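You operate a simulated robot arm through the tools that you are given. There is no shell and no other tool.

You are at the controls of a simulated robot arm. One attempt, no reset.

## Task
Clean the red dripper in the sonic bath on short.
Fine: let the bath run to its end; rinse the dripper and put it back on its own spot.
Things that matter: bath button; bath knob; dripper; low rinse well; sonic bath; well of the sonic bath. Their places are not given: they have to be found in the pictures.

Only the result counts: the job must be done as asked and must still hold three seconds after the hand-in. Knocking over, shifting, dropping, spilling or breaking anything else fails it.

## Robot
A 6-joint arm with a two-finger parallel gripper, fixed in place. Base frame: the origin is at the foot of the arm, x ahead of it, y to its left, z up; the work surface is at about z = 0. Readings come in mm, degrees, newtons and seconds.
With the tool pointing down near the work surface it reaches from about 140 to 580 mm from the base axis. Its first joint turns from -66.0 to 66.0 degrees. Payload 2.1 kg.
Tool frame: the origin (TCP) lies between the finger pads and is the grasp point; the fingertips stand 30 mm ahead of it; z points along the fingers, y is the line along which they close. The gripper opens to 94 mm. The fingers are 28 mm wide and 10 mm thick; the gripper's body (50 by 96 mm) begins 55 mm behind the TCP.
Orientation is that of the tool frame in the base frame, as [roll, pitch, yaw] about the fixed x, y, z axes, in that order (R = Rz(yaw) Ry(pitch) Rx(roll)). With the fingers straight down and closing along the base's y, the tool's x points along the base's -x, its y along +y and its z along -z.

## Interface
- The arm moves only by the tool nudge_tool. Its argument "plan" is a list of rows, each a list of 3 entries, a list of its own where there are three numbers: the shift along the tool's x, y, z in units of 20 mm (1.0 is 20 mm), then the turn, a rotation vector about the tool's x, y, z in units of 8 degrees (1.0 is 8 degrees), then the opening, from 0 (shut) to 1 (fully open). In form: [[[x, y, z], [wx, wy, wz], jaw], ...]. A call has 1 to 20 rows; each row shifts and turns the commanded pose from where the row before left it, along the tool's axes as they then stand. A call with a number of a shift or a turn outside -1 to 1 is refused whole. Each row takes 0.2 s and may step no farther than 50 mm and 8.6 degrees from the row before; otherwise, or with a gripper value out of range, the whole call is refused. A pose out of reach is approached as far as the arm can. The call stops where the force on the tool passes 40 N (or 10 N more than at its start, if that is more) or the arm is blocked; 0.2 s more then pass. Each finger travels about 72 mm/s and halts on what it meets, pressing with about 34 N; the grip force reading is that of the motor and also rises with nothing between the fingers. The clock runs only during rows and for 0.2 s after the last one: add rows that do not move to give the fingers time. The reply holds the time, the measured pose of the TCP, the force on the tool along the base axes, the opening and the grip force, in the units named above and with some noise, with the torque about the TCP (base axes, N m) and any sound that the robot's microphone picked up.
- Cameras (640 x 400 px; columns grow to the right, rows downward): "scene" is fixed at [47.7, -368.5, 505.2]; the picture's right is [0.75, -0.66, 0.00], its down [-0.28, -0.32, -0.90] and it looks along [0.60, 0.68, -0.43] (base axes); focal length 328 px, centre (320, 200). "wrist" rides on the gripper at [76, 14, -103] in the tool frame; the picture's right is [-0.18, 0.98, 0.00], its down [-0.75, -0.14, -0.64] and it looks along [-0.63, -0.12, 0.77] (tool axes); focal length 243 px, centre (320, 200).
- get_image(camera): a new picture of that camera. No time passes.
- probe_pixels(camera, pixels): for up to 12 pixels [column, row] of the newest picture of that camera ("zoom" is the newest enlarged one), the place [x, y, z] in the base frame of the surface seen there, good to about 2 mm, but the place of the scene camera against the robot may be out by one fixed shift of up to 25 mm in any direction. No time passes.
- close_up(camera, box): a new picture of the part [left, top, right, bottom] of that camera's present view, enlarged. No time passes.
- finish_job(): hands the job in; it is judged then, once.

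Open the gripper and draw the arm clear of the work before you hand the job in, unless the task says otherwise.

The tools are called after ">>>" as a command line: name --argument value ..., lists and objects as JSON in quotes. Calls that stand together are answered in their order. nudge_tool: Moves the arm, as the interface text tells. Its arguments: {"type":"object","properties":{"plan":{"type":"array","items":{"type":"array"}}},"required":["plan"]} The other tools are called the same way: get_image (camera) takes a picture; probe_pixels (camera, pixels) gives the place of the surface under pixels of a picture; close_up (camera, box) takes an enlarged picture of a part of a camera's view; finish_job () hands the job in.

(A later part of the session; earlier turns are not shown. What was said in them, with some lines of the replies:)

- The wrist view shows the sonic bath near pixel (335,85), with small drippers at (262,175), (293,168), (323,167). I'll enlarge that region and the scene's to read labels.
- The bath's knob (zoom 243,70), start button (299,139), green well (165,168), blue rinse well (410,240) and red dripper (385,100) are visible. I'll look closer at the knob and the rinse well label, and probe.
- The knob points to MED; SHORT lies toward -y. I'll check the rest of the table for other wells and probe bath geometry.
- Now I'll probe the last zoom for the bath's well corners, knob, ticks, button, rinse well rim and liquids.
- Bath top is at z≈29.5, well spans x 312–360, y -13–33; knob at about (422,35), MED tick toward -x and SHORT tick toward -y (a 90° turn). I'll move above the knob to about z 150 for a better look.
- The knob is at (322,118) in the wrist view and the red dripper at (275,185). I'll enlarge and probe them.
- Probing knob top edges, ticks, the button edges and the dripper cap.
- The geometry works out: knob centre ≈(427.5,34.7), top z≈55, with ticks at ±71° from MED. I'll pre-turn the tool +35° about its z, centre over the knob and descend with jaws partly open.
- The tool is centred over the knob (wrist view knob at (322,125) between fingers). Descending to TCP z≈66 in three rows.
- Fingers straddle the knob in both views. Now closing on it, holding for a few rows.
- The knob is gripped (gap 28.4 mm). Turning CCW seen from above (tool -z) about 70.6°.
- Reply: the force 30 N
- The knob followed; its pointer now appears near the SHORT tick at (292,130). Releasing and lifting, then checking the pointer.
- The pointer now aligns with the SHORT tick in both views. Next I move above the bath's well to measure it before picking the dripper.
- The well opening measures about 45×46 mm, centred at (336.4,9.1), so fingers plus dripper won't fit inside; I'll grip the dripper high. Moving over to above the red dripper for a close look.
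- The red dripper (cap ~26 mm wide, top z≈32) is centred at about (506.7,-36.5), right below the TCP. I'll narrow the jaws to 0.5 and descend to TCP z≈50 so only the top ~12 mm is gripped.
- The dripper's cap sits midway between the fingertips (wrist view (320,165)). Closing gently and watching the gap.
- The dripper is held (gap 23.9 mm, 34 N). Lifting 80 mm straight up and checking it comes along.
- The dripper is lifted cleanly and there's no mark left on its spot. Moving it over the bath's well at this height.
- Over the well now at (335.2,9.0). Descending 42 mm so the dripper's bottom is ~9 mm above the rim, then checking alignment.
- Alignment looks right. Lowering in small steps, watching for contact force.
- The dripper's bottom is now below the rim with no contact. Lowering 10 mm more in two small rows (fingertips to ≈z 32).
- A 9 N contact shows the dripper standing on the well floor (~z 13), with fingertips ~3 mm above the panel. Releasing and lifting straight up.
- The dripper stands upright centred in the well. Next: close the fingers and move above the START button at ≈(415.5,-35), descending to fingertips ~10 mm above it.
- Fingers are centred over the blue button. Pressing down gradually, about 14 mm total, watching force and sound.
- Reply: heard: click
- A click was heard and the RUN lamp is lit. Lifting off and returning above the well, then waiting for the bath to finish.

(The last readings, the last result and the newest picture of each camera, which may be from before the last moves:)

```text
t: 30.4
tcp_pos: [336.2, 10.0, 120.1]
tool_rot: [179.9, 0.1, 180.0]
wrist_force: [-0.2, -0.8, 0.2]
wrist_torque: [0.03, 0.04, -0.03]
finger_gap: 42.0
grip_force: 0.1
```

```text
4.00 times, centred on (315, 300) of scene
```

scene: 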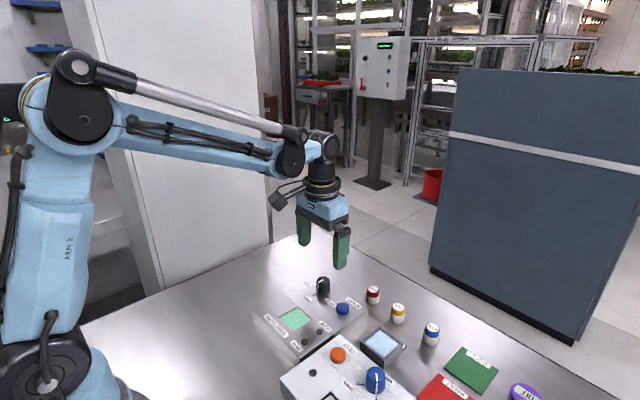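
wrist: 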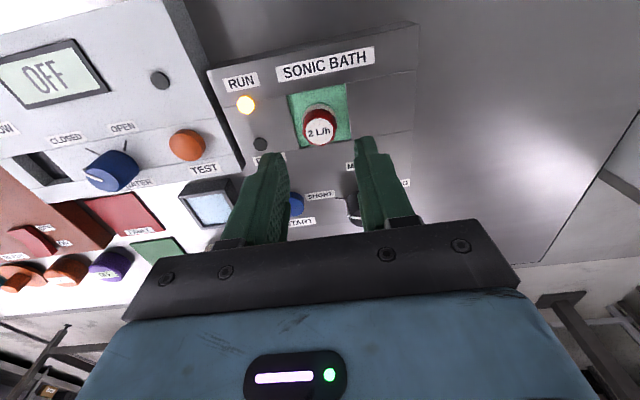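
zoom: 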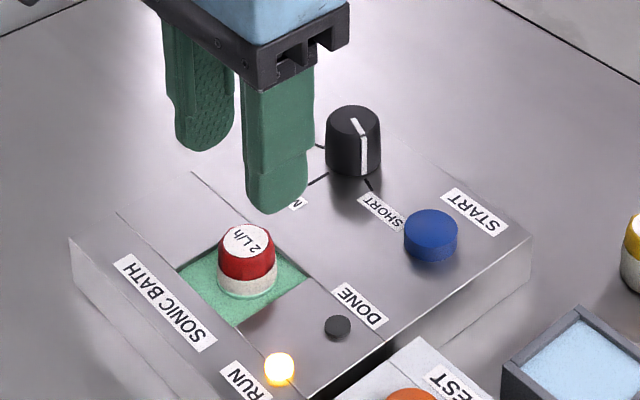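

RUN is still lit and DONE is dark. Waiting 4 s with still rows.

>>> nudge_tool --plan '[[[0, 0, 0], [0, 0, 0], 0.45], [[0, 0, 0], [0, 0, 0], 0.45], [[0, 0, 0], [0, 0, 0], 0.45], [[0, 0, 0], [0, 0, 0], 0.45], [[0, 0, 0], [0, 0, 0], 0.45], [[0, 0, 0], [0, 0, 0], 0.45], [[0, 0, 0], [0, 0, 0], 0.45], [[0, 0, 0], [0, 0, 0], 0.45], [[0, 0, 0], [0, 0, 0], 0.45], [[0, 0, 0], [0, 0, 0], 0.45], [[0, 0, 0], [0, 0, 0], 0.45], [[0, 0, 0], [0, 0, 0], 0.45], [[0, 0, 0], [0, 0, 0], 0.45], [[0, 0, 0], [0, 0, 0], 0.45], [[0, 0, 0], [0, 0, 0], 0.45], [[0, 0, 0], [0, 0, 0], 0.45], [[0, 0, 0], [0, 0, 0], 0.45], [[0, 0, 0], [0, 0, 0], 0.45], [[0, 0, 0], [0, 0, 0], 0.45], [[0, 0, 0], [0, 0, 0], 0.45]]'

>>> close_up --camera "wrist" --box '[200, 30, 380, 170]'

```text
t: 34.6
tcp_pos: [337.2, 10.5, 120.5]
tool_rot: [180.0, 0.1, 180.0]
wrist_force: [0.7, 0.6, 0.2]
wrist_torque: [-0.01, 0.01, 0.02]
finger_gap: 42.2
grip_force: 0.0
```

```text
2.86 times, centred on (290, 100) of wrist
```

zoom: 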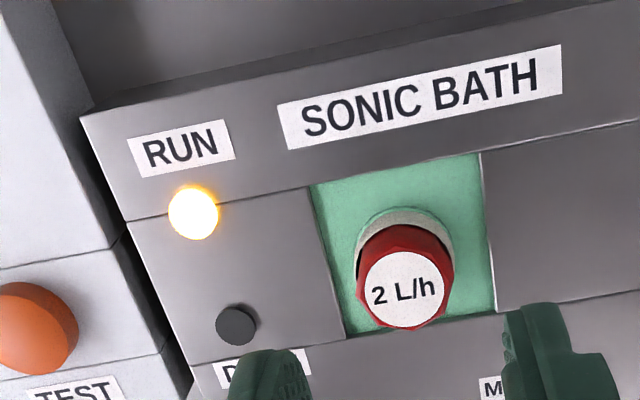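

RUN still lit. Waiting further.

>>> nudge_tool --plan '[[[0, 0, 0], [0, 0, 0], 0.45], [[0, 0, 0], [0, 0, 0], 0.45], [[0, 0, 0], [0, 0, 0], 0.45], [[0, 0, 0], [0, 0, 0], 0.45], [[0, 0, 0], [0, 0, 0], 0.45], [[0, 0, 0], [0, 0, 0], 0.45], [[0, 0, 0], [0, 0, 0], 0.45], [[0, 0, 0], [0, 0, 0], 0.45], [[0, 0, 0], [0, 0, 0], 0.45], [[0, 0, 0], [0, 0, 0], 0.45], [[0, 0, 0], [0, 0, 0], 0.45], [[0, 0, 0], [0, 0, 0], 0.45], [[0, 0, 0], [0, 0, 0], 0.45], [[0, 0, 0], [0, 0, 0], 0.45], [[0, 0, 0], [0, 0, 0], 0.45], [[0, 0, 0], [0, 0, 0], 0.45], [[0, 0, 0], [0, 0, 0], 0.45], [[0, 0, 0], [0, 0, 0], 0.45], [[0, 0, 0], [0, 0, 0], 0.45], [[0, 0, 0], [0, 0, 0], 0.45]]'

>>> close_up --camera "wrist" --box '[200, 30, 380, 170]'

```text
t: 38.8
tcp_pos: [336.9, 9.4, 121.9]
tool_rot: [179.9, 0.1, -180.0]
wrist_force: [0.1, 0.2, -0.1]
wrist_torque: [0.01, 0.02, 0.04]
finger_gap: 42.3
grip_force: 0.1
```

```text
2.86 times, centred on (290, 100) of wrist
```

zoom: 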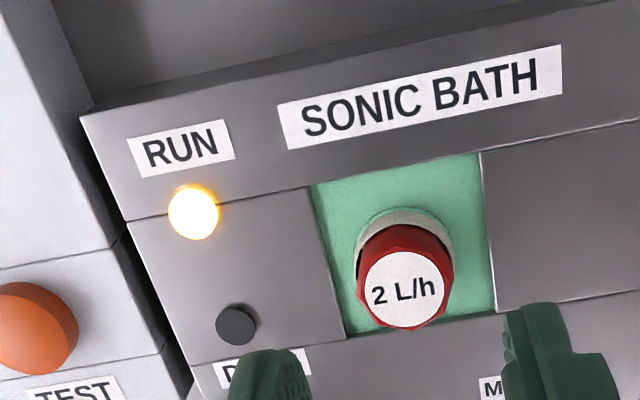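

RUN still lit at t≈38.8. Continuing to wait.

>>> nudge_tool --plan '[[[0, 0, 0], [0, 0, 0], 0.45], [[0, 0, 0], [0, 0, 0], 0.45], [[0, 0, 0], [0, 0, 0], 0.45], [[0, 0, 0], [0, 0, 0], 0.45], [[0, 0, 0], [0, 0, 0], 0.45], [[0, 0, 0], [0, 0, 0], 0.45], [[0, 0, 0], [0, 0, 0], 0.45], [[0, 0, 0], [0, 0, 0], 0.45], [[0, 0, 0], [0, 0, 0], 0.45], [[0, 0, 0], [0, 0, 0], 0.45], [[0, 0, 0], [0, 0, 0], 0.45], [[0, 0, 0], [0, 0, 0], 0.45], [[0, 0, 0], [0, 0, 0], 0.45], [[0, 0, 0], [0, 0, 0], 0.45], [[0, 0, 0], [0, 0, 0], 0.45], [[0, 0, 0], [0, 0, 0], 0.45], [[0, 0, 0], [0, 0, 0], 0.45], [[0, 0, 0], [0, 0, 0], 0.45], [[0, 0, 0], [0, 0, 0], 0.45], [[0, 0, 0], [0, 0, 0], 0.45]]'

>>> close_up --camera "wrist" --box '[200, 30, 380, 170]'

```text
t: 43.0
tcp_pos: [336.3, 9.4, 121.6]
tool_rot: [179.9, 0.0, -180.0]
wrist_force: [0.2, 0.3, -0.2]
wrist_torque: [0.03, -0.02, 0.04]
finger_gap: 42.4
grip_force: 0.0
```

```text
2.86 times, centred on (290, 100) of wrist
```

zoom: 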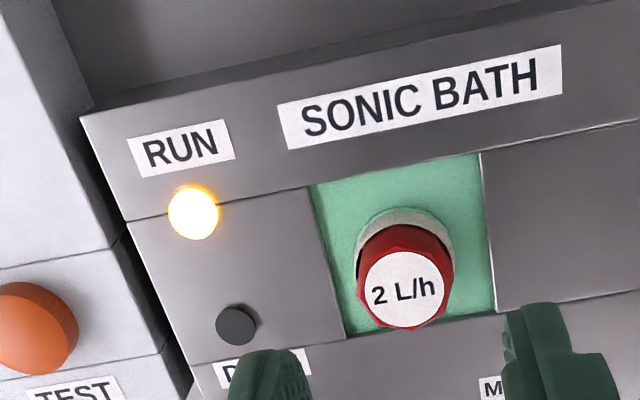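

While it runs, I'll take a wrist picture to probe heights of the neighbouring device and the rinse well, for planning the path.

>>> get_image --camera "wrist"

>>> probe_pixels --camera "wrist" --pixels '[[185, 143], [115, 150], [110, 175], [215, 160], [150, 60], [240, 165], [180, 190], [188, 200], [232, 180], [210, 210], [200, 188], [222, 225]]'

```text
taken
```

wrist: 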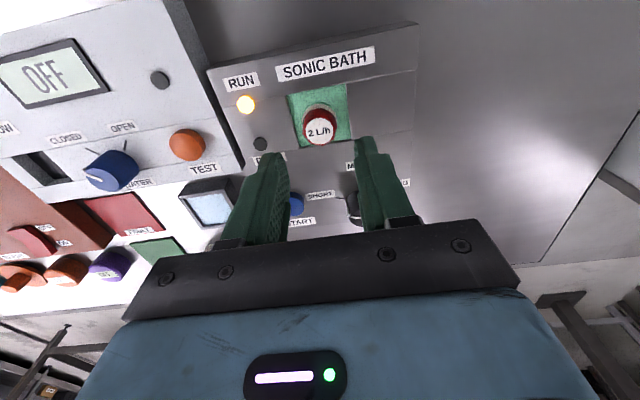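

```text
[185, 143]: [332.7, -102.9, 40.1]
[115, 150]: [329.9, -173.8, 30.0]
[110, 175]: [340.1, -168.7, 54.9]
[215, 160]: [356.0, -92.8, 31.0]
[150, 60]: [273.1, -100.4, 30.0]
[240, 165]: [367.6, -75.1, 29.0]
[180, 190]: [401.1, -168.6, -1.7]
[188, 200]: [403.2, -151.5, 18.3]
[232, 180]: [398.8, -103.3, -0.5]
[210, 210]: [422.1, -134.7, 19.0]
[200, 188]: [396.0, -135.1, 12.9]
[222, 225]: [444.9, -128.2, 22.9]
```

All nearby tops are ≤55 mm, so moving at fingertip z≈90 is safe. I'll use the running time to look at the rinse well from above, around (422,-129).

>>> nudge_tool --plan '[[[-0.614, -0.986, 0], [0, 0, 0], 0.45], [[-0.614, -0.986, 0], [0, 0, 0], 0.45], [[-0.614, -0.986, 0], [0, 0, 0], 0.45], [[-0.614, -0.986, 0], [0, 0, 0], 0.45], [[-0.614, -0.986, 0], [0, 0, 0], 0.45], [[-0.614, -0.986, 0], [0, 0, 0], 0.45], [[-0.614, -0.986, 0], [0, 0, 0], 0.45], [[0, 0, 0], [0, 0, 0], 0.45], [[0, 0, 0], [0, 0, 0], 0.45]]'

>>> get_image --camera "wrist"

>>> close_up --camera "wrist" --box '[240, 40, 400, 180]'

>>> close_up --camera "scene" --box '[250, 270, 420, 390]'

```text
t: 45.0
tcp_pos: [422.3, -129.3, 119.7]
tool_rot: [179.9, 0.1, 180.0]
wrist_force: [-0.2, -0.4, -0.2]
wrist_torque: [-0.01, 0.01, 0.0]
finger_gap: 42.3
grip_force: 0.1
```

```text
taken
```

wrist: 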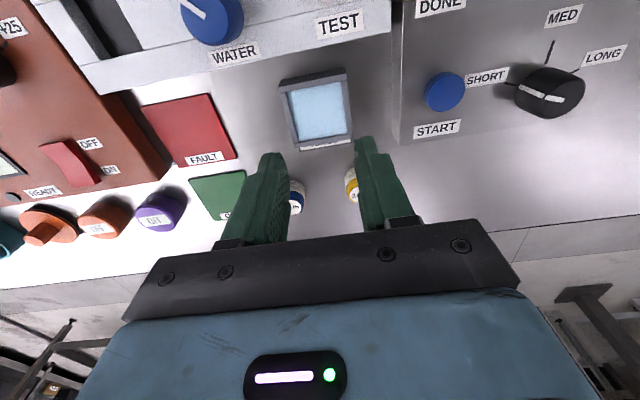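

```text
2.86 times, centred on (320, 110) of wrist
```

zoom: 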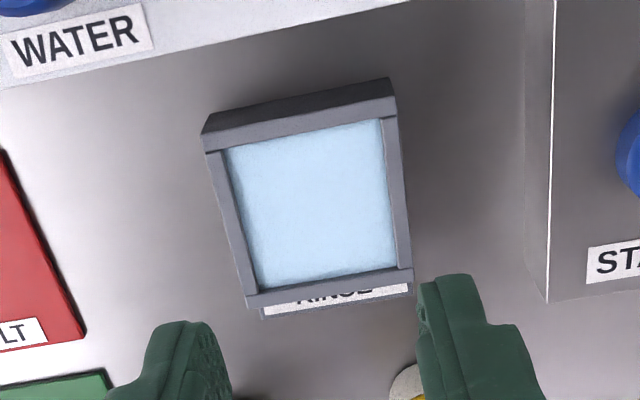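

```text
3.33 times, centred on (335, 330) of scene
```

zoom: 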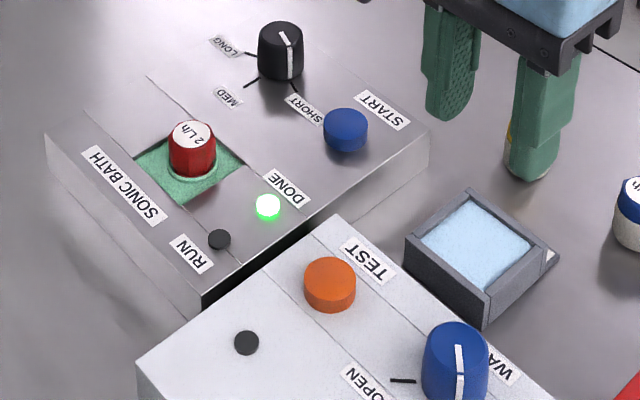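

The green DONE lamp is lit and RUN is off: the bath has ended. Rinse well interior measures ~42 mm square centred at (420,-130), rim z≈22. Returning above the bath's well.

>>> nudge_tool --plan '[[[0.614, 0.986, 0], [0, 0, 0], 0.5], [[0.614, 0.986, 0], [0, 0, 0], 0.5], [[0.614, 0.986, 0], [0, 0, 0], 0.5], [[0.614, 0.986, 0], [0, 0, 0], 0.5], [[0.614, 0.986, 0], [0, 0, 0], 0.5], [[0.614, 0.986, 0], [0, 0, 0], 0.5], [[0.614, 0.986, 0], [0, 0, 0], 0.5], [[0, 0, 0.8], [0, 0, 0], 0.5], [[0, 0, 0.7], [0, 0, 0], 0.5], [[0, 0, 0], [0, 0, 0], 0.5]]'

>>> get_image --camera "wrist"

>>> close_up --camera "scene" --box '[250, 250, 380, 350]'

```text
t: 47.2
tcp_pos: [336.5, 7.8, 90.3]
tool_rot: [179.9, 0.2, 180.0]
wrist_force: [0.4, -0.1, -0.3]
wrist_torque: [0.0, -0.02, -0.02]
finger_gap: 46.8
grip_force: 0.0
```

```text
taken
```

wrist: 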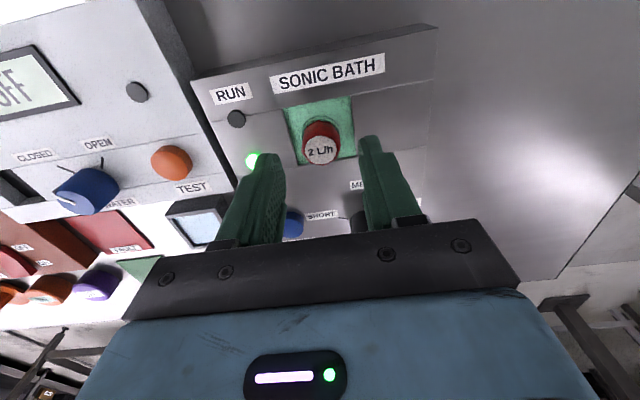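

```text
4.00 times, centred on (315, 300) of scene
```

zoom: 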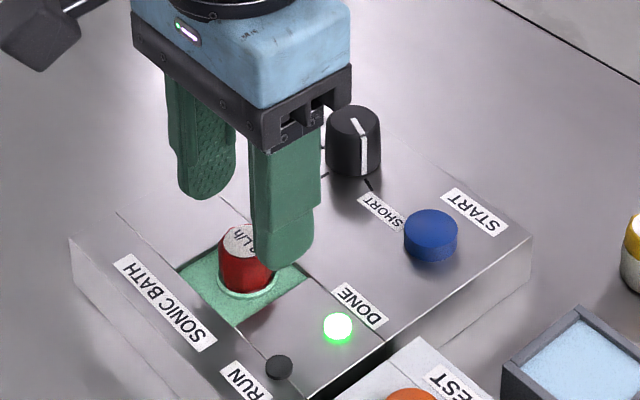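

Aligned over the dripper with DONE lit. Descending ~26.5 mm to the same grip height (fingertips ~z 33), then closing.

>>> nudge_tool --plan '[[[0, 0, 0.6], [0, 0, 0], 0.5], [[0, 0, 0.5], [0, 0, 0], 0.5], [[0, 0, 0.24], [0, 0, 0], 0.5], [[0, 0, 0], [0, 0, 0], 0.5]]'

>>> close_up --camera "wrist" --box '[250, 60, 410, 200]'

>>> close_up --camera "scene" --box '[250, 270, 340, 340]'

```text
t: 48.2
tcp_pos: [335.8, 8.5, 64.0]
tool_rot: [179.9, 0.1, 179.9]
wrist_force: [-0.1, -0.5, 0.7]
wrist_torque: [0.01, 0.0, -0.01]
finger_gap: 46.8
grip_force: 0.0
```

```text
2.86 times, centred on (330, 130) of wrist
```

zoom: 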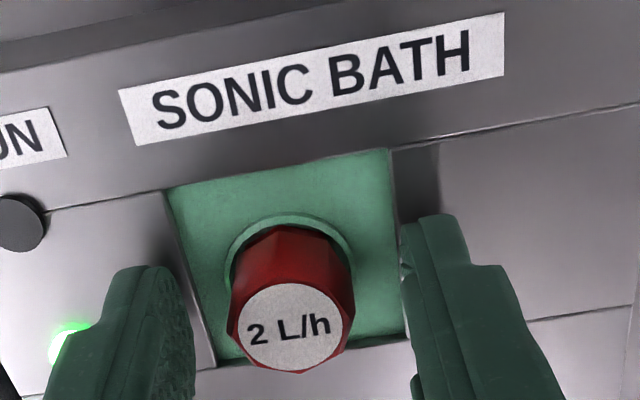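

```text
5.71 times, centred on (295, 305) of scene
```

zoom: 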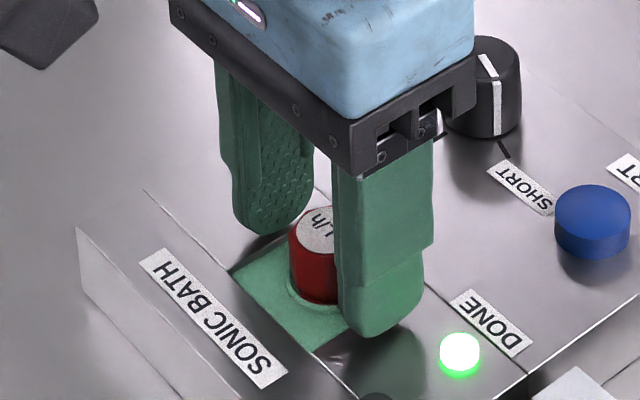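

The grey scale around the dripper's body is gone (now red all over) — the clean worked. Closing on it.

>>> nudge_tool --plan '[[[0, 0, 0], [0, 0, 0], 0.2], [[0, 0, 0], [0, 0, 0], 0.2], [[0, 0, 0], [0, 0, 0], 0.2]]'

>>> close_up --camera "wrist" --box '[250, 60, 410, 200]'

```text
t: 49.0
tcp_pos: [336.6, 9.1, 62.5]
tool_rot: [180.0, 0.1, -180.0]
wrist_force: [0.4, -0.6, 0.2]
wrist_torque: [-0.02, -0.01, 0.03]
finger_gap: 23.7
grip_force: 34.0
```

```text
2.86 times, centred on (330, 130) of wrist
```

zoom: 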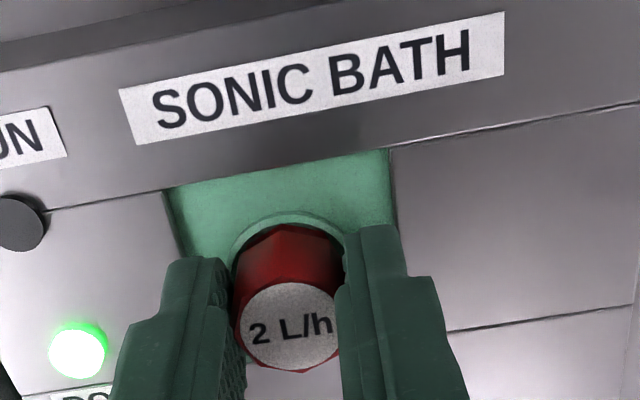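

Held (23.7 mm, 34 N). Lifting 64 mm and carrying to above the rinse well centre.

>>> nudge_tool --plan '[[[0, 0, -0.5], [0, 0, 0], 0.2], [[0, 0, -0.9], [0, 0, 0], 0.2], [[0, 0, -0.9], [0, 0, 0], 0.2], [[0, 0, -0.9], [0, 0, 0], 0.2], [[0, 0, 0], [0, 0, 0], 0.2], [[-0.596, -0.995, 0], [0, 0, 0], 0.2], [[-0.596, -0.995, 0], [0, 0, 0], 0.2], [[-0.596, -0.995, 0], [0, 0, 0], 0.2], [[-0.596, -0.995, 0], [0, 0, 0], 0.2], [[-0.596, -0.995, 0], [0, 0, 0], 0.2], [[-0.596, -0.995, 0], [0, 0, 0], 0.2], [[-0.596, -0.995, 0], [0, 0, 0], 0.2], [[0, 0, 0], [0, 0, 0], 0.2]]'

>>> get_image --camera "wrist"

>>> close_up --camera "scene" --box '[310, 240, 440, 380]'

```text
t: 51.8
tcp_pos: [419.7, -130.5, 128.9]
tool_rot: [179.9, 0.2, 180.0]
wrist_force: [0.4, 0.6, -0.1]
wrist_torque: [0.02, -0.01, 0.0]
finger_gap: 23.9
grip_force: 34.0
```

```text
taken
```

wrist: 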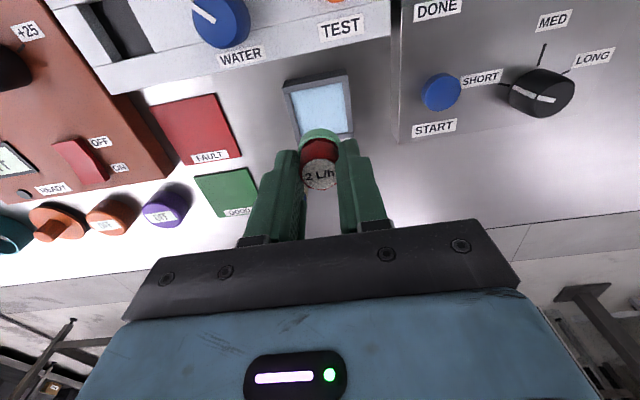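

```text
2.86 times, centred on (375, 310) of scene
```

zoom: 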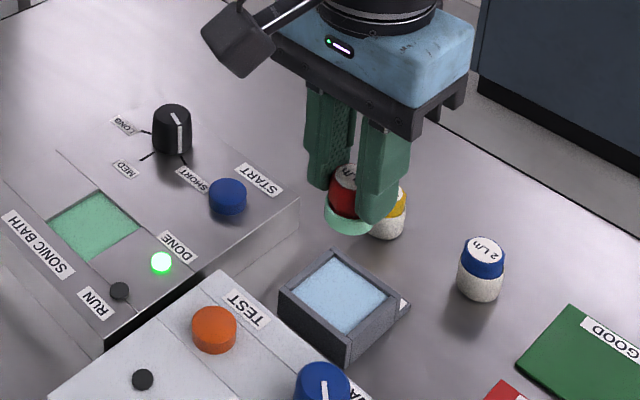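

The dripper's lower part carries a green bath film that must be rinsed off. Descending 42 mm to just above the rinse rim and checking alignment.

>>> nudge_tool --plan '[[[0, 0, 0.7], [0, 0, 0], 0.2], [[0, 0, 0.7], [0, 0, 0], 0.2], [[0, 0, 0.7], [0, 0, 0], 0.2], [[0, 0, 0], [0, 0, 0], 0.2]]'

>>> close_up --camera "wrist" --box '[250, 60, 410, 200]'

>>> close_up --camera "scene" --box '[330, 280, 440, 380]'

```text
t: 52.8
tcp_pos: [419.2, -130.4, 85.3]
tool_rot: [179.8, 0.0, -179.9]
wrist_force: [0.0, -0.5, 0.4]
wrist_torque: [0.01, 0.0, -0.04]
finger_gap: 23.9
grip_force: 34.5
```

```text
2.86 times, centred on (330, 130) of wrist
```

zoom: 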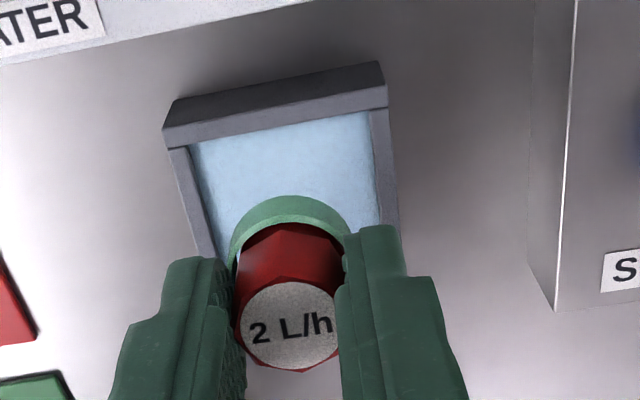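

```text
4.00 times, centred on (385, 330) of scene
```

zoom: 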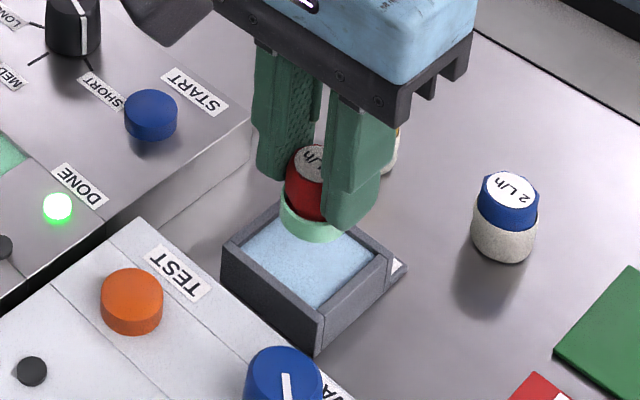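

Aligned. Lowering ~24 mm in steps, watching force.

>>> nudge_tool --plan '[[[0, 0, 0.5], [0, 0, 0], 0.2], [[0, 0, 0.4], [0, 0, 0], 0.2], [[0, 0, 0.3], [0, 0, 0], 0.2], [[0, 0, 0], [0, 0, 0], 0.2]]'

>>> close_up --camera "wrist" --box '[250, 60, 410, 200]'

>>> close_up --camera "scene" --box '[330, 280, 440, 380]'

```text
t: 53.8
tcp_pos: [419.1, -130.8, 61.6]
tool_rot: [179.9, 0.1, 180.0]
wrist_force: [-0.4, 0.7, -1.1]
wrist_torque: [0.03, -0.02, 0.01]
finger_gap: 23.9
grip_force: 33.6
```

```text
2.86 times, centred on (330, 130) of wrist
```

zoom: 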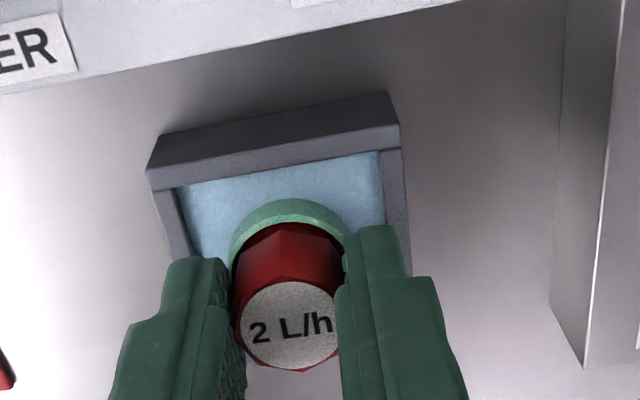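

```text
4.00 times, centred on (385, 330) of scene
```

zoom: 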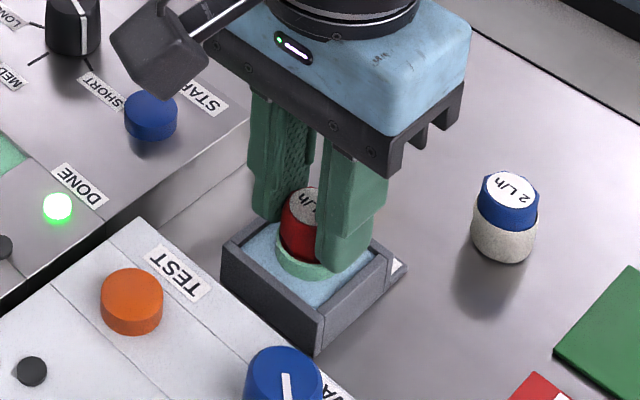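

No contact yet, bottom ≈ z 11. Lowering about 5 mm more in small steps (fingertips remain above the rim).

>>> nudge_tool --plan '[[[0, 0, 0.12], [0, 0, 0], 0.2], [[0, 0, 0.12], [0, 0, 0], 0.2], [[0, 0, 0], [0, 0, 0], 0.2]]'

>>> close_up --camera "wrist" --box '[250, 60, 410, 200]'

>>> close_up --camera "scene" --box '[330, 280, 440, 380]'

```text
t: 54.6
tcp_pos: [419.2, -130.9, 56.3]
tool_rot: [179.9, 0.1, -179.9]
wrist_force: [0.2, 0.3, -1.2]
wrist_torque: [-0.03, 0.0, 0.04]
finger_gap: 23.7
grip_force: 34.0
```

```text
2.86 times, centred on (330, 130) of wrist
```

zoom: 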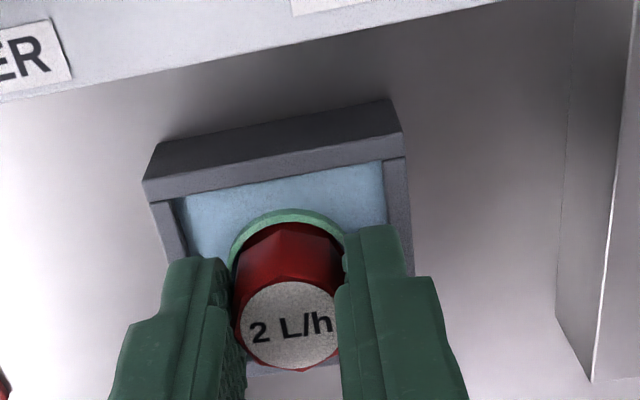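

```text
4.00 times, centred on (385, 330) of scene
```

zoom: 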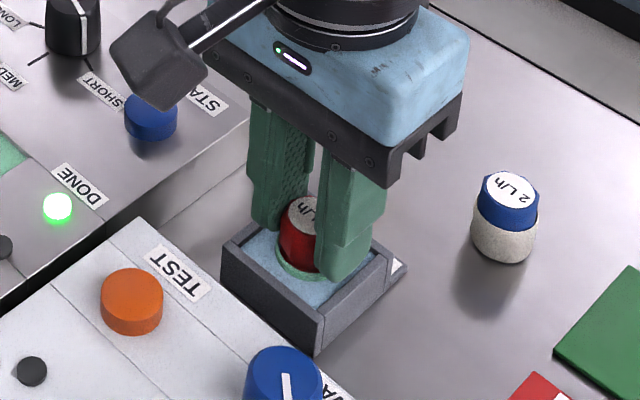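

Bottom ≈ z 6 and still no contact; a thin green ring is still at the surface. Let me probe the rim height and water level to see how much lower the fingertips can go.

>>> get_image --camera "wrist"

>>> probe_pixels --camera "wrist" --pixels '[[275, 141], [300, 126], [330, 122], [352, 130], [356, 150], [272, 135], [300, 133], [335, 126], [292, 129], [345, 118]]'

```text
taken
```

wrist: 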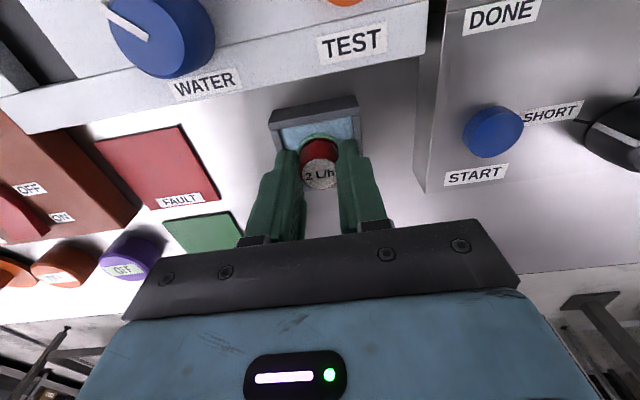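

```text
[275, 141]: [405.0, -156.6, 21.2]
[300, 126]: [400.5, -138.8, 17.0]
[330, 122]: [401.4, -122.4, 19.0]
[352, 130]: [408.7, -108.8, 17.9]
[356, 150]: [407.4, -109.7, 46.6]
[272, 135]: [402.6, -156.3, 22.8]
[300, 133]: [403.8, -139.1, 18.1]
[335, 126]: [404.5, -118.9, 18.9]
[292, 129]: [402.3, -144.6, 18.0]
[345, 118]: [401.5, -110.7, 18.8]
```

Rim is at ≈22, water ≈18.3; fingertips at ≈26. Lowering 2 mm more and holding for ~2 s.

>>> nudge_tool --plan '[[[0, 0, 0.05], [0, 0, 0], 0.2], [[0, 0, 0.05], [0, 0, 0], 0.2], [[0, 0, 0], [0, 0, 0], 0.2], [[0, 0, 0], [0, 0, 0], 0.2], [[0, 0, 0], [0, 0, 0], 0.2], [[0, 0, 0], [0, 0, 0], 0.2], [[0, 0, 0], [0, 0, 0], 0.2], [[0, 0, 0], [0, 0, 0], 0.2], [[0, 0, 0], [0, 0, 0], 0.2], [[0, 0, 0], [0, 0, 0], 0.2]]'

>>> close_up --camera "wrist" --box '[250, 60, 410, 200]'

>>> close_up --camera "scene" --box '[330, 280, 440, 380]'

```text
t: 56.8
tcp_pos: [419.0, -130.0, 53.5]
tool_rot: [179.9, 0.1, 180.0]
wrist_force: [-0.4, 0.5, -1.2]
wrist_torque: [0.01, 0.04, 0.04]
finger_gap: 24.0
grip_force: 33.9
```

```text
2.86 times, centred on (330, 130) of wrist
```

zoom: 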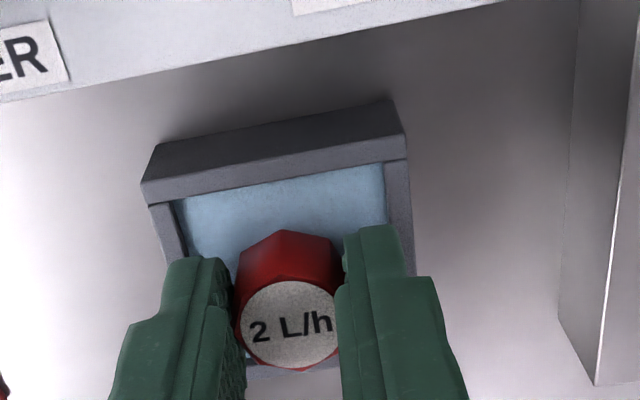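

```text
4.00 times, centred on (385, 330) of scene
```

zoom: 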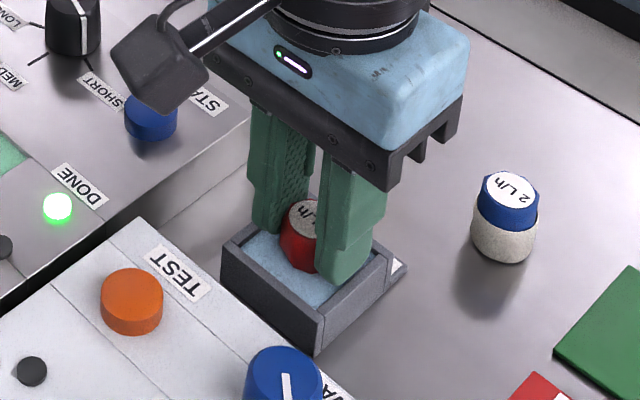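

The green film has vanished: rinsed. Lifting straight up 76 mm and checking the dripper.

>>> nudge_tool --plan '[[[0, 0, -0.4], [0, 0, 0], 0.2], [[0, 0, -0.7], [0, 0, 0], 0.2], [[0, 0, -0.9], [0, 0, 0], 0.2], [[0, 0, -0.9], [0, 0, 0], 0.2], [[0, 0, -0.9], [0, 0, 0], 0.2], [[0, 0, 0], [0, 0, 0], 0.2]]'

>>> get_image --camera "wrist"

>>> close_up --camera "scene" --box '[320, 240, 450, 350]'

```text
t: 58.2
tcp_pos: [419.3, -130.6, 129.1]
tool_rot: [179.9, 0.0, -180.0]
wrist_force: [0.3, 0.6, -0.7]
wrist_torque: [0.0, 0.01, -0.01]
finger_gap: 23.6
grip_force: 33.8
```

```text
taken
```

wrist: 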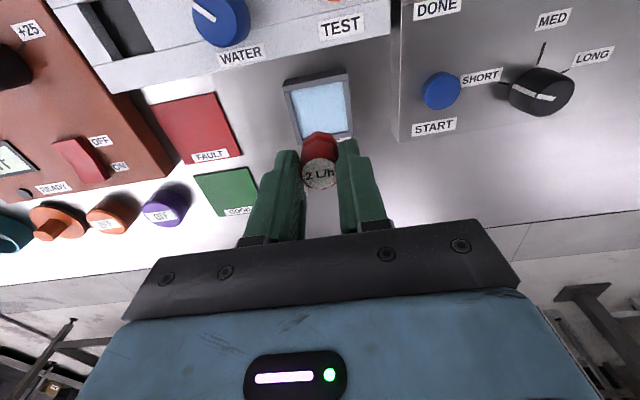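

```text
3.64 times, centred on (385, 295) of scene
```

zoom: 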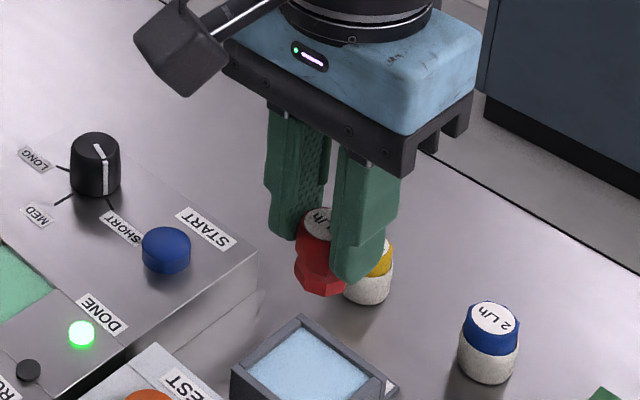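

The dripper is clean and rinsed. Carrying it back above its own spot (506.7,-36.5) at this height.

>>> nudge_tool --plan '[[[-0.869, 0.939, 0], [0, 0, 0], 0.2], [[-0.869, 0.939, 0], [0, 0, 0], 0.2], [[-0.869, 0.939, 0], [0, 0, 0], 0.2], [[-0.869, 0.939, 0], [0, 0, 0], 0.2], [[-0.869, 0.939, 0], [0, 0, 0], 0.2], [[0, 0, 0], [0, 0, 0], 0.2], [[0, 0, 0.9], [0, 0, 0], 0.2], [[0, 0, 0.9], [0, 0, 0], 0.2], [[0, 0, 0.9], [0, 0, 0], 0.2], [[0, 0, 0.8], [0, 0, 0], 0.2], [[0, 0, 0], [0, 0, 0], 0.2]]'

>>> get_image --camera "wrist"

>>> close_up --camera "scene" --box '[330, 240, 450, 330]'

```text
t: 60.6
tcp_pos: [505.7, -35.0, 60.5]
tool_rot: [180.0, 0.1, -180.0]
wrist_force: [0.1, 0.4, -0.9]
wrist_torque: [0.0, 0.01, 0.01]
finger_gap: 23.7
grip_force: 34.0
```

```text
taken
```

wrist: 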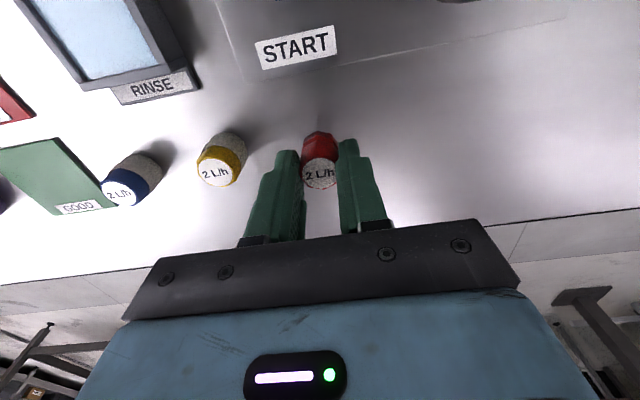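

```text
4.44 times, centred on (390, 285) of scene
```

zoom: 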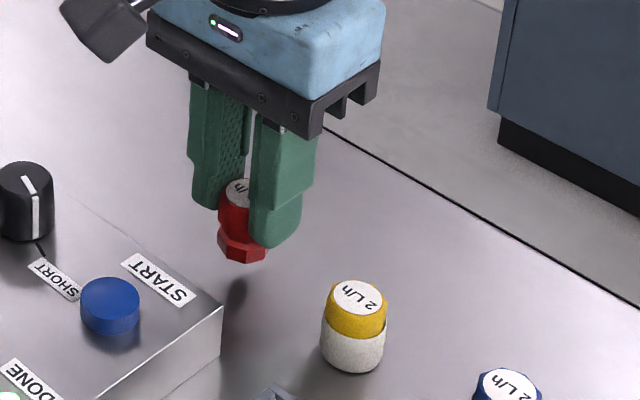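

Directly above its spot with the bottom ~10 mm up. Lowering the last bit slowly until light contact.

>>> nudge_tool --plan '[[[0, 0, 0.35], [0, 0, 0], 0.2], [[0, 0, 0.1], [0, 0, 0], 0.2], [[0, 0, 0.05], [0, 0, 0], 0.2], [[0, 0, 0], [0, 0, 0], 0.2]]'

>>> close_up --camera "scene" --box '[330, 240, 450, 330]'

```text
t: 61.6
tcp_pos: [506.3, -36.2, 51.0]
tool_rot: [179.9, 0.0, 179.9]
wrist_force: [0.0, -0.7, -0.4]
wrist_torque: [0.0, -0.02, -0.01]
finger_gap: 23.9
grip_force: 34.1
```

```text
4.44 times, centred on (390, 285) of scene
```

zoom: 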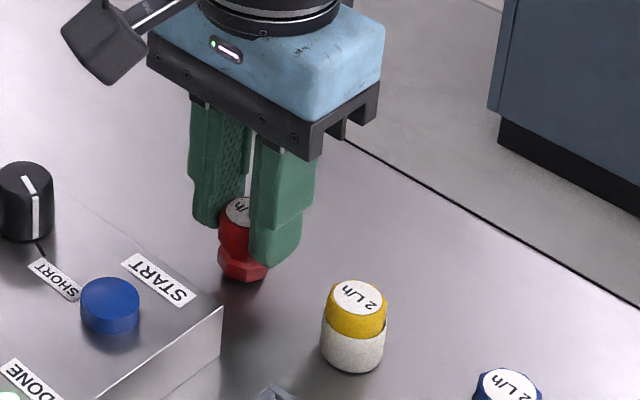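

No contact yet (≈0.5–1 mm left). Lowering in 0.4–0.5 mm steps.

>>> nudge_tool --plan '[[[0, 0, 0.025], [0, 0, 0], 0.2], [[0, 0, 0.02], [0, 0, 0], 0.2], [[0, 0, 0], [0, 0, 0], 0.2]]'

```text
t: 62.4
tcp_pos: [506.4, -36.6, 49.3]
tool_rot: [-180.0, 0.0, -180.0]
wrist_force: [0.3, 0.3, 0.5]
wrist_torque: [0.02, -0.01, 0.02]
finger_gap: 24.0
grip_force: 34.4
```

Force barely changing; one more small step down.

>>> nudge_tool --plan '[[[0, 0, 0.025], [0, 0, 0], 0.2], [[0, 0, 0], [0, 0, 0], 0.2]]'

>>> close_up --camera "scene" --box '[345, 265, 415, 315]'

```text
t: 63.0
tcp_pos: [507.0, -37.3, 49.4]
tool_rot: [179.9, 0.1, -180.0]
wrist_force: [-0.3, 0.4, -1.3]
wrist_torque: [0.0, 0.02, 0.03]
finger_gap: 23.9
grip_force: 33.7
```

```text
8.00 times, centred on (380, 290) of scene
```

zoom: 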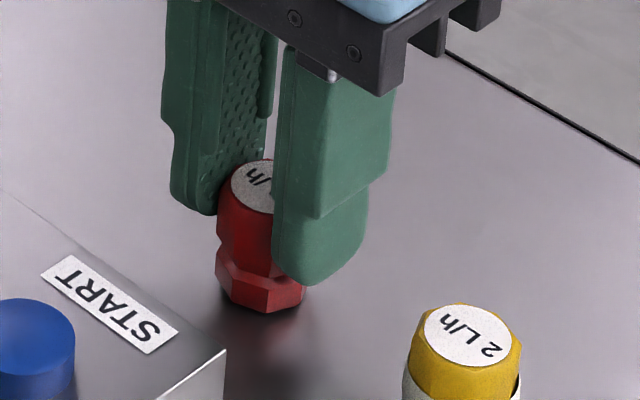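

Still no clear contact; continuing with two more 0.5 mm steps.

>>> nudge_tool --plan '[[[0, 0, 0.025], [0, 0, 0], 0.2], [[0, 0, 0.025], [0, 0, 0], 0.2], [[0, 0, 0], [0, 0, 0], 0.2]]'

```text
t: 63.8
tcp_pos: [506.6, -36.1, 46.9]
tool_rot: [179.8, 0.0, -179.9]
wrist_force: [0.3, 0.1, -0.4]
wrist_torque: [-0.02, 0.01, 0.01]
finger_gap: 23.6
grip_force: 34.2
```

Still free. Continuing down with 0.6 mm steps and checking.

>>> nudge_tool --plan '[[[0, 0, 0.03], [0, 0, 0], 0.2], [[0, 0, 0.03], [0, 0, 0], 0.2], [[0, 0, 0], [0, 0, 0], 0.2]]'

>>> close_up --camera "scene" --box '[345, 265, 415, 315]'

>>> close_up --camera "wrist" --box '[250, 90, 390, 210]'

```text
t: 64.6
tcp_pos: [506.5, -36.0, 46.2]
tool_rot: [179.9, 0.1, 180.0]
wrist_force: [-0.2, 0.0, 5.2]
wrist_torque: [0.12, -0.02, -0.01]
finger_gap: 23.9
grip_force: 33.9
```

```text
8.00 times, centred on (380, 290) of scene
```

zoom: 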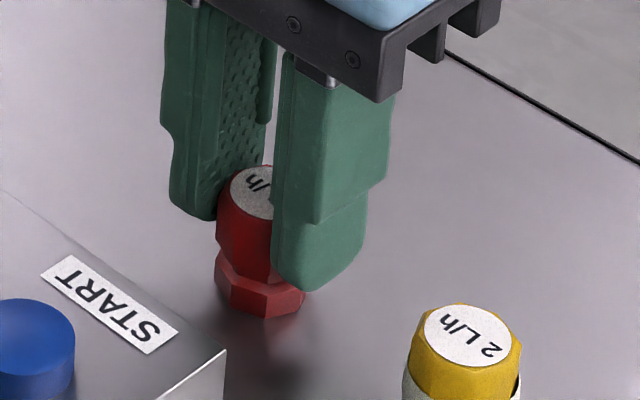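

```text
3.33 times, centred on (320, 150) of wrist
```

zoom: 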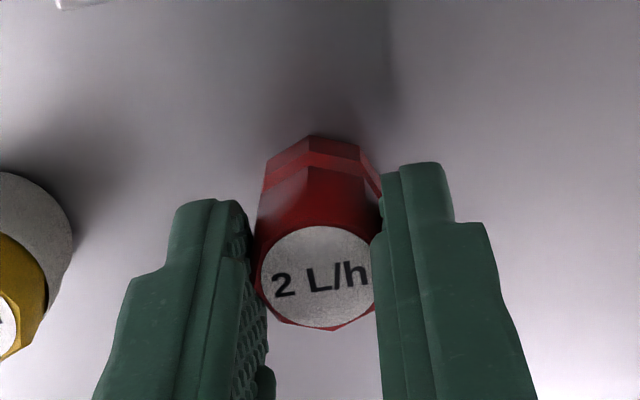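

Contact at 5.2 N: the dripper stands on the table at its spot. Opening the jaws, waiting, then lifting straight up.

>>> nudge_tool --plan '[[[0, 0, 0], [0, 0, 0], 0.35], [[0, 0, 0], [0, 0, 0], 0.5], [[0, 0, 0], [0, 0, 0], 0.5], [[0, 0, -0.3], [0, 0, 0], 0.5], [[0, 0, -0.8], [0, 0, 0], 0.5], [[0, 0, -0.9], [0, 0, 0], 0.5], [[0, 0, -0.9], [0, 0, 0], 0.5], [[0, 0, -0.8], [0, 0, 0], 0.5], [[0, 0, 0], [0, 0, 0], 0.5]]'

>>> get_image --camera "wrist"

>>> close_up --camera "wrist" --box '[250, 50, 390, 170]'

>>> close_up --camera "scene" --box '[330, 240, 450, 330]'

```text
t: 66.6
tcp_pos: [506.1, -37.2, 119.8]
tool_rot: [179.9, 0.1, 179.9]
wrist_force: [-0.2, -1.0, -0.4]
wrist_torque: [0.02, -0.02, 0.04]
finger_gap: 47.0
grip_force: 0.1
```

```text
taken
```

wrist: 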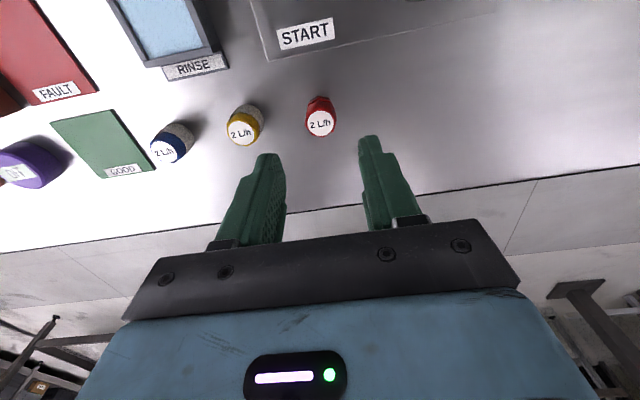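

```text
3.33 times, centred on (320, 110) of wrist
```

zoom: 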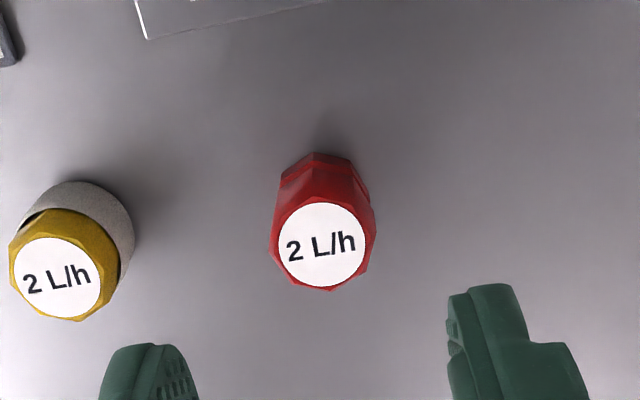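

```text
4.44 times, centred on (390, 285) of scene
```

zoom: 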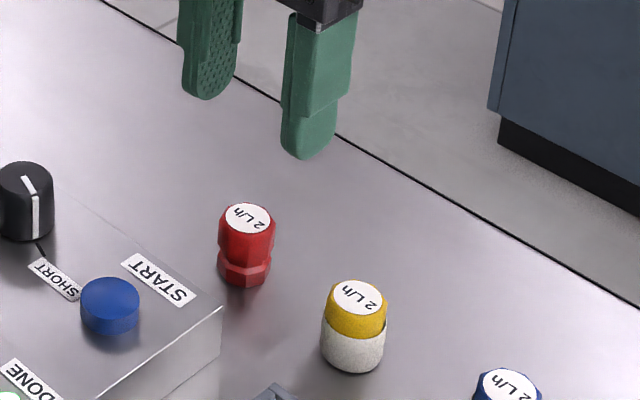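

The red dripper stands upright and clean, within ~1 mm of its original position relative to the yellow one. Opening the gripper and withdrawing the arm up and back to its start pose.

>>> nudge_tool --plan '[[[0, 0, -0.95], [0, 0, 0], 0.5], [[0, 0, -0.95], [0, 0, 0], 0.5], [[0, 0, -0.95], [0, 0, 0], 1], [[0.9, 0.13, -0.8], [0, 0, 0], 1], [[0.9, 0.13, -0.8], [0, 0, 0], 1], [[0.9, 0.13, -0.8], [0, 0, 0], 1], [[0.9, 0.13, -0.8], [0, 0, 0], 1], [[0.9, 0.13, -0.8], [0, 0, 0], 1], [[0.9, 0.13, -0.8], [0, 0, 0], 1], [[0.9, 0.13, -0.8], [0, 0, 0], 1], [[0.9, 0.13, -0.8], [0, 0, 0], 1], [[0.9, 0.13, -0.8], [0, 0, 0], 1], [[0.9, 0.13, -0.8], [0, 0, 0], 1], [[0.9, 0.13, -0.8], [0, 0, 0], 1], [[0, 0, 0], [0, 0, 0], 1], [[0, 0, 0], [0, 0, 0], 1]]'

>>> get_image --camera "scene"

>>> get_image --camera "wrist"

>>> probe_pixels --camera "scene" --pixels '[[373, 290], [373, 296]]'

>>> close_up --camera "scene" --box '[240, 260, 460, 400]'

```text
t: 70.0
tcp_pos: [307.2, -7.1, 354.4]
tool_rot: [179.9, 0.2, 180.0]
wrist_force: [0.8, 0.0, 0.4]
wrist_torque: [-0.02, 0.0, -0.01]
finger_gap: 93.6
grip_force: 0.2
```

```text
taken
```

scene: 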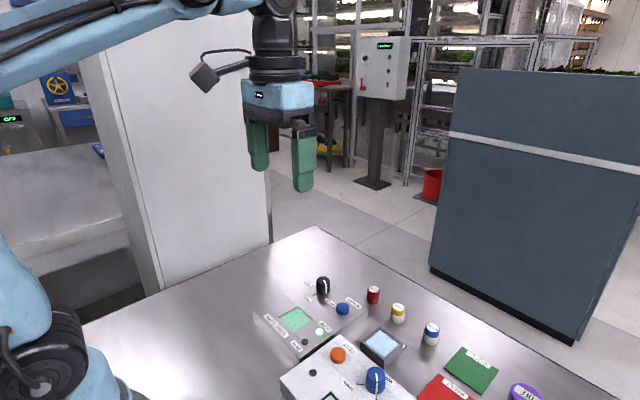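

```text
taken
```

wrist: 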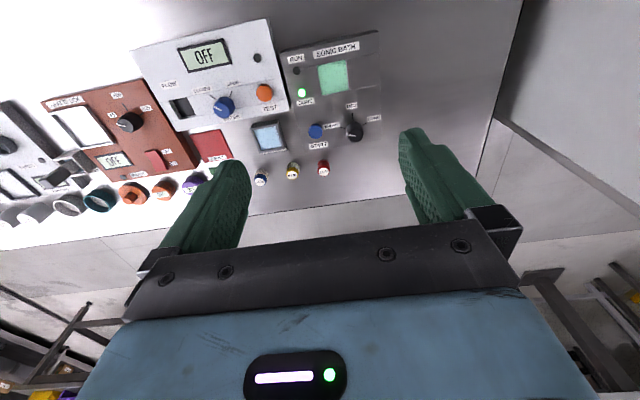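

```text
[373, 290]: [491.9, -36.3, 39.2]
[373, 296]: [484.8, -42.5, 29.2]
```

```text
2.86 times, centred on (350, 330) of scene
```

zoom: 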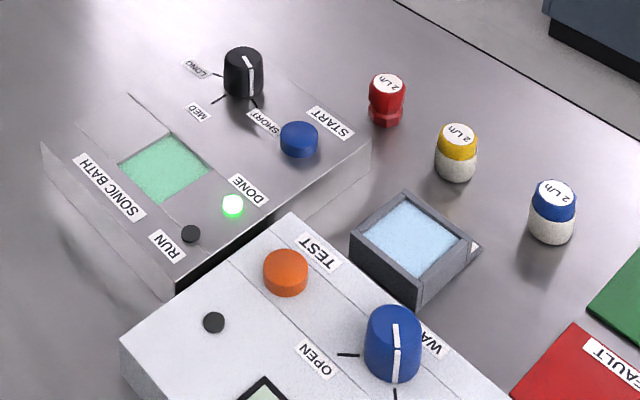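

The red dripper stands clean on its spot (zoom (387,100), same as before within ~1 mm). The DONE lamp is lit, nothing else has moved, and the arm is clear with the gripper open. Handing in.

>>> finish_job

```text
The job is handed in.
```

The red dripper is clean, rinsed and back on its own spot. By the pictures it stands within about 1 mm of where it started.

- **Bath:** I turned the knob from MED to SHORT, set the dripper in the bath's well and pressed START. The bath ran until the DONE lamp lit and RUN went out, and the grey scale on the body was gone.
- **Rinse:** I dipped the dripper in the low rinse well for about 2 seconds, until the green film from the bath had gone.
- **Hand-in:** The gripper is open and the arm is drawn back clear. The last pictures show nothing else out of place. The knob was left on SHORT.

The hand-in was accepted, but no verdict came back with it.
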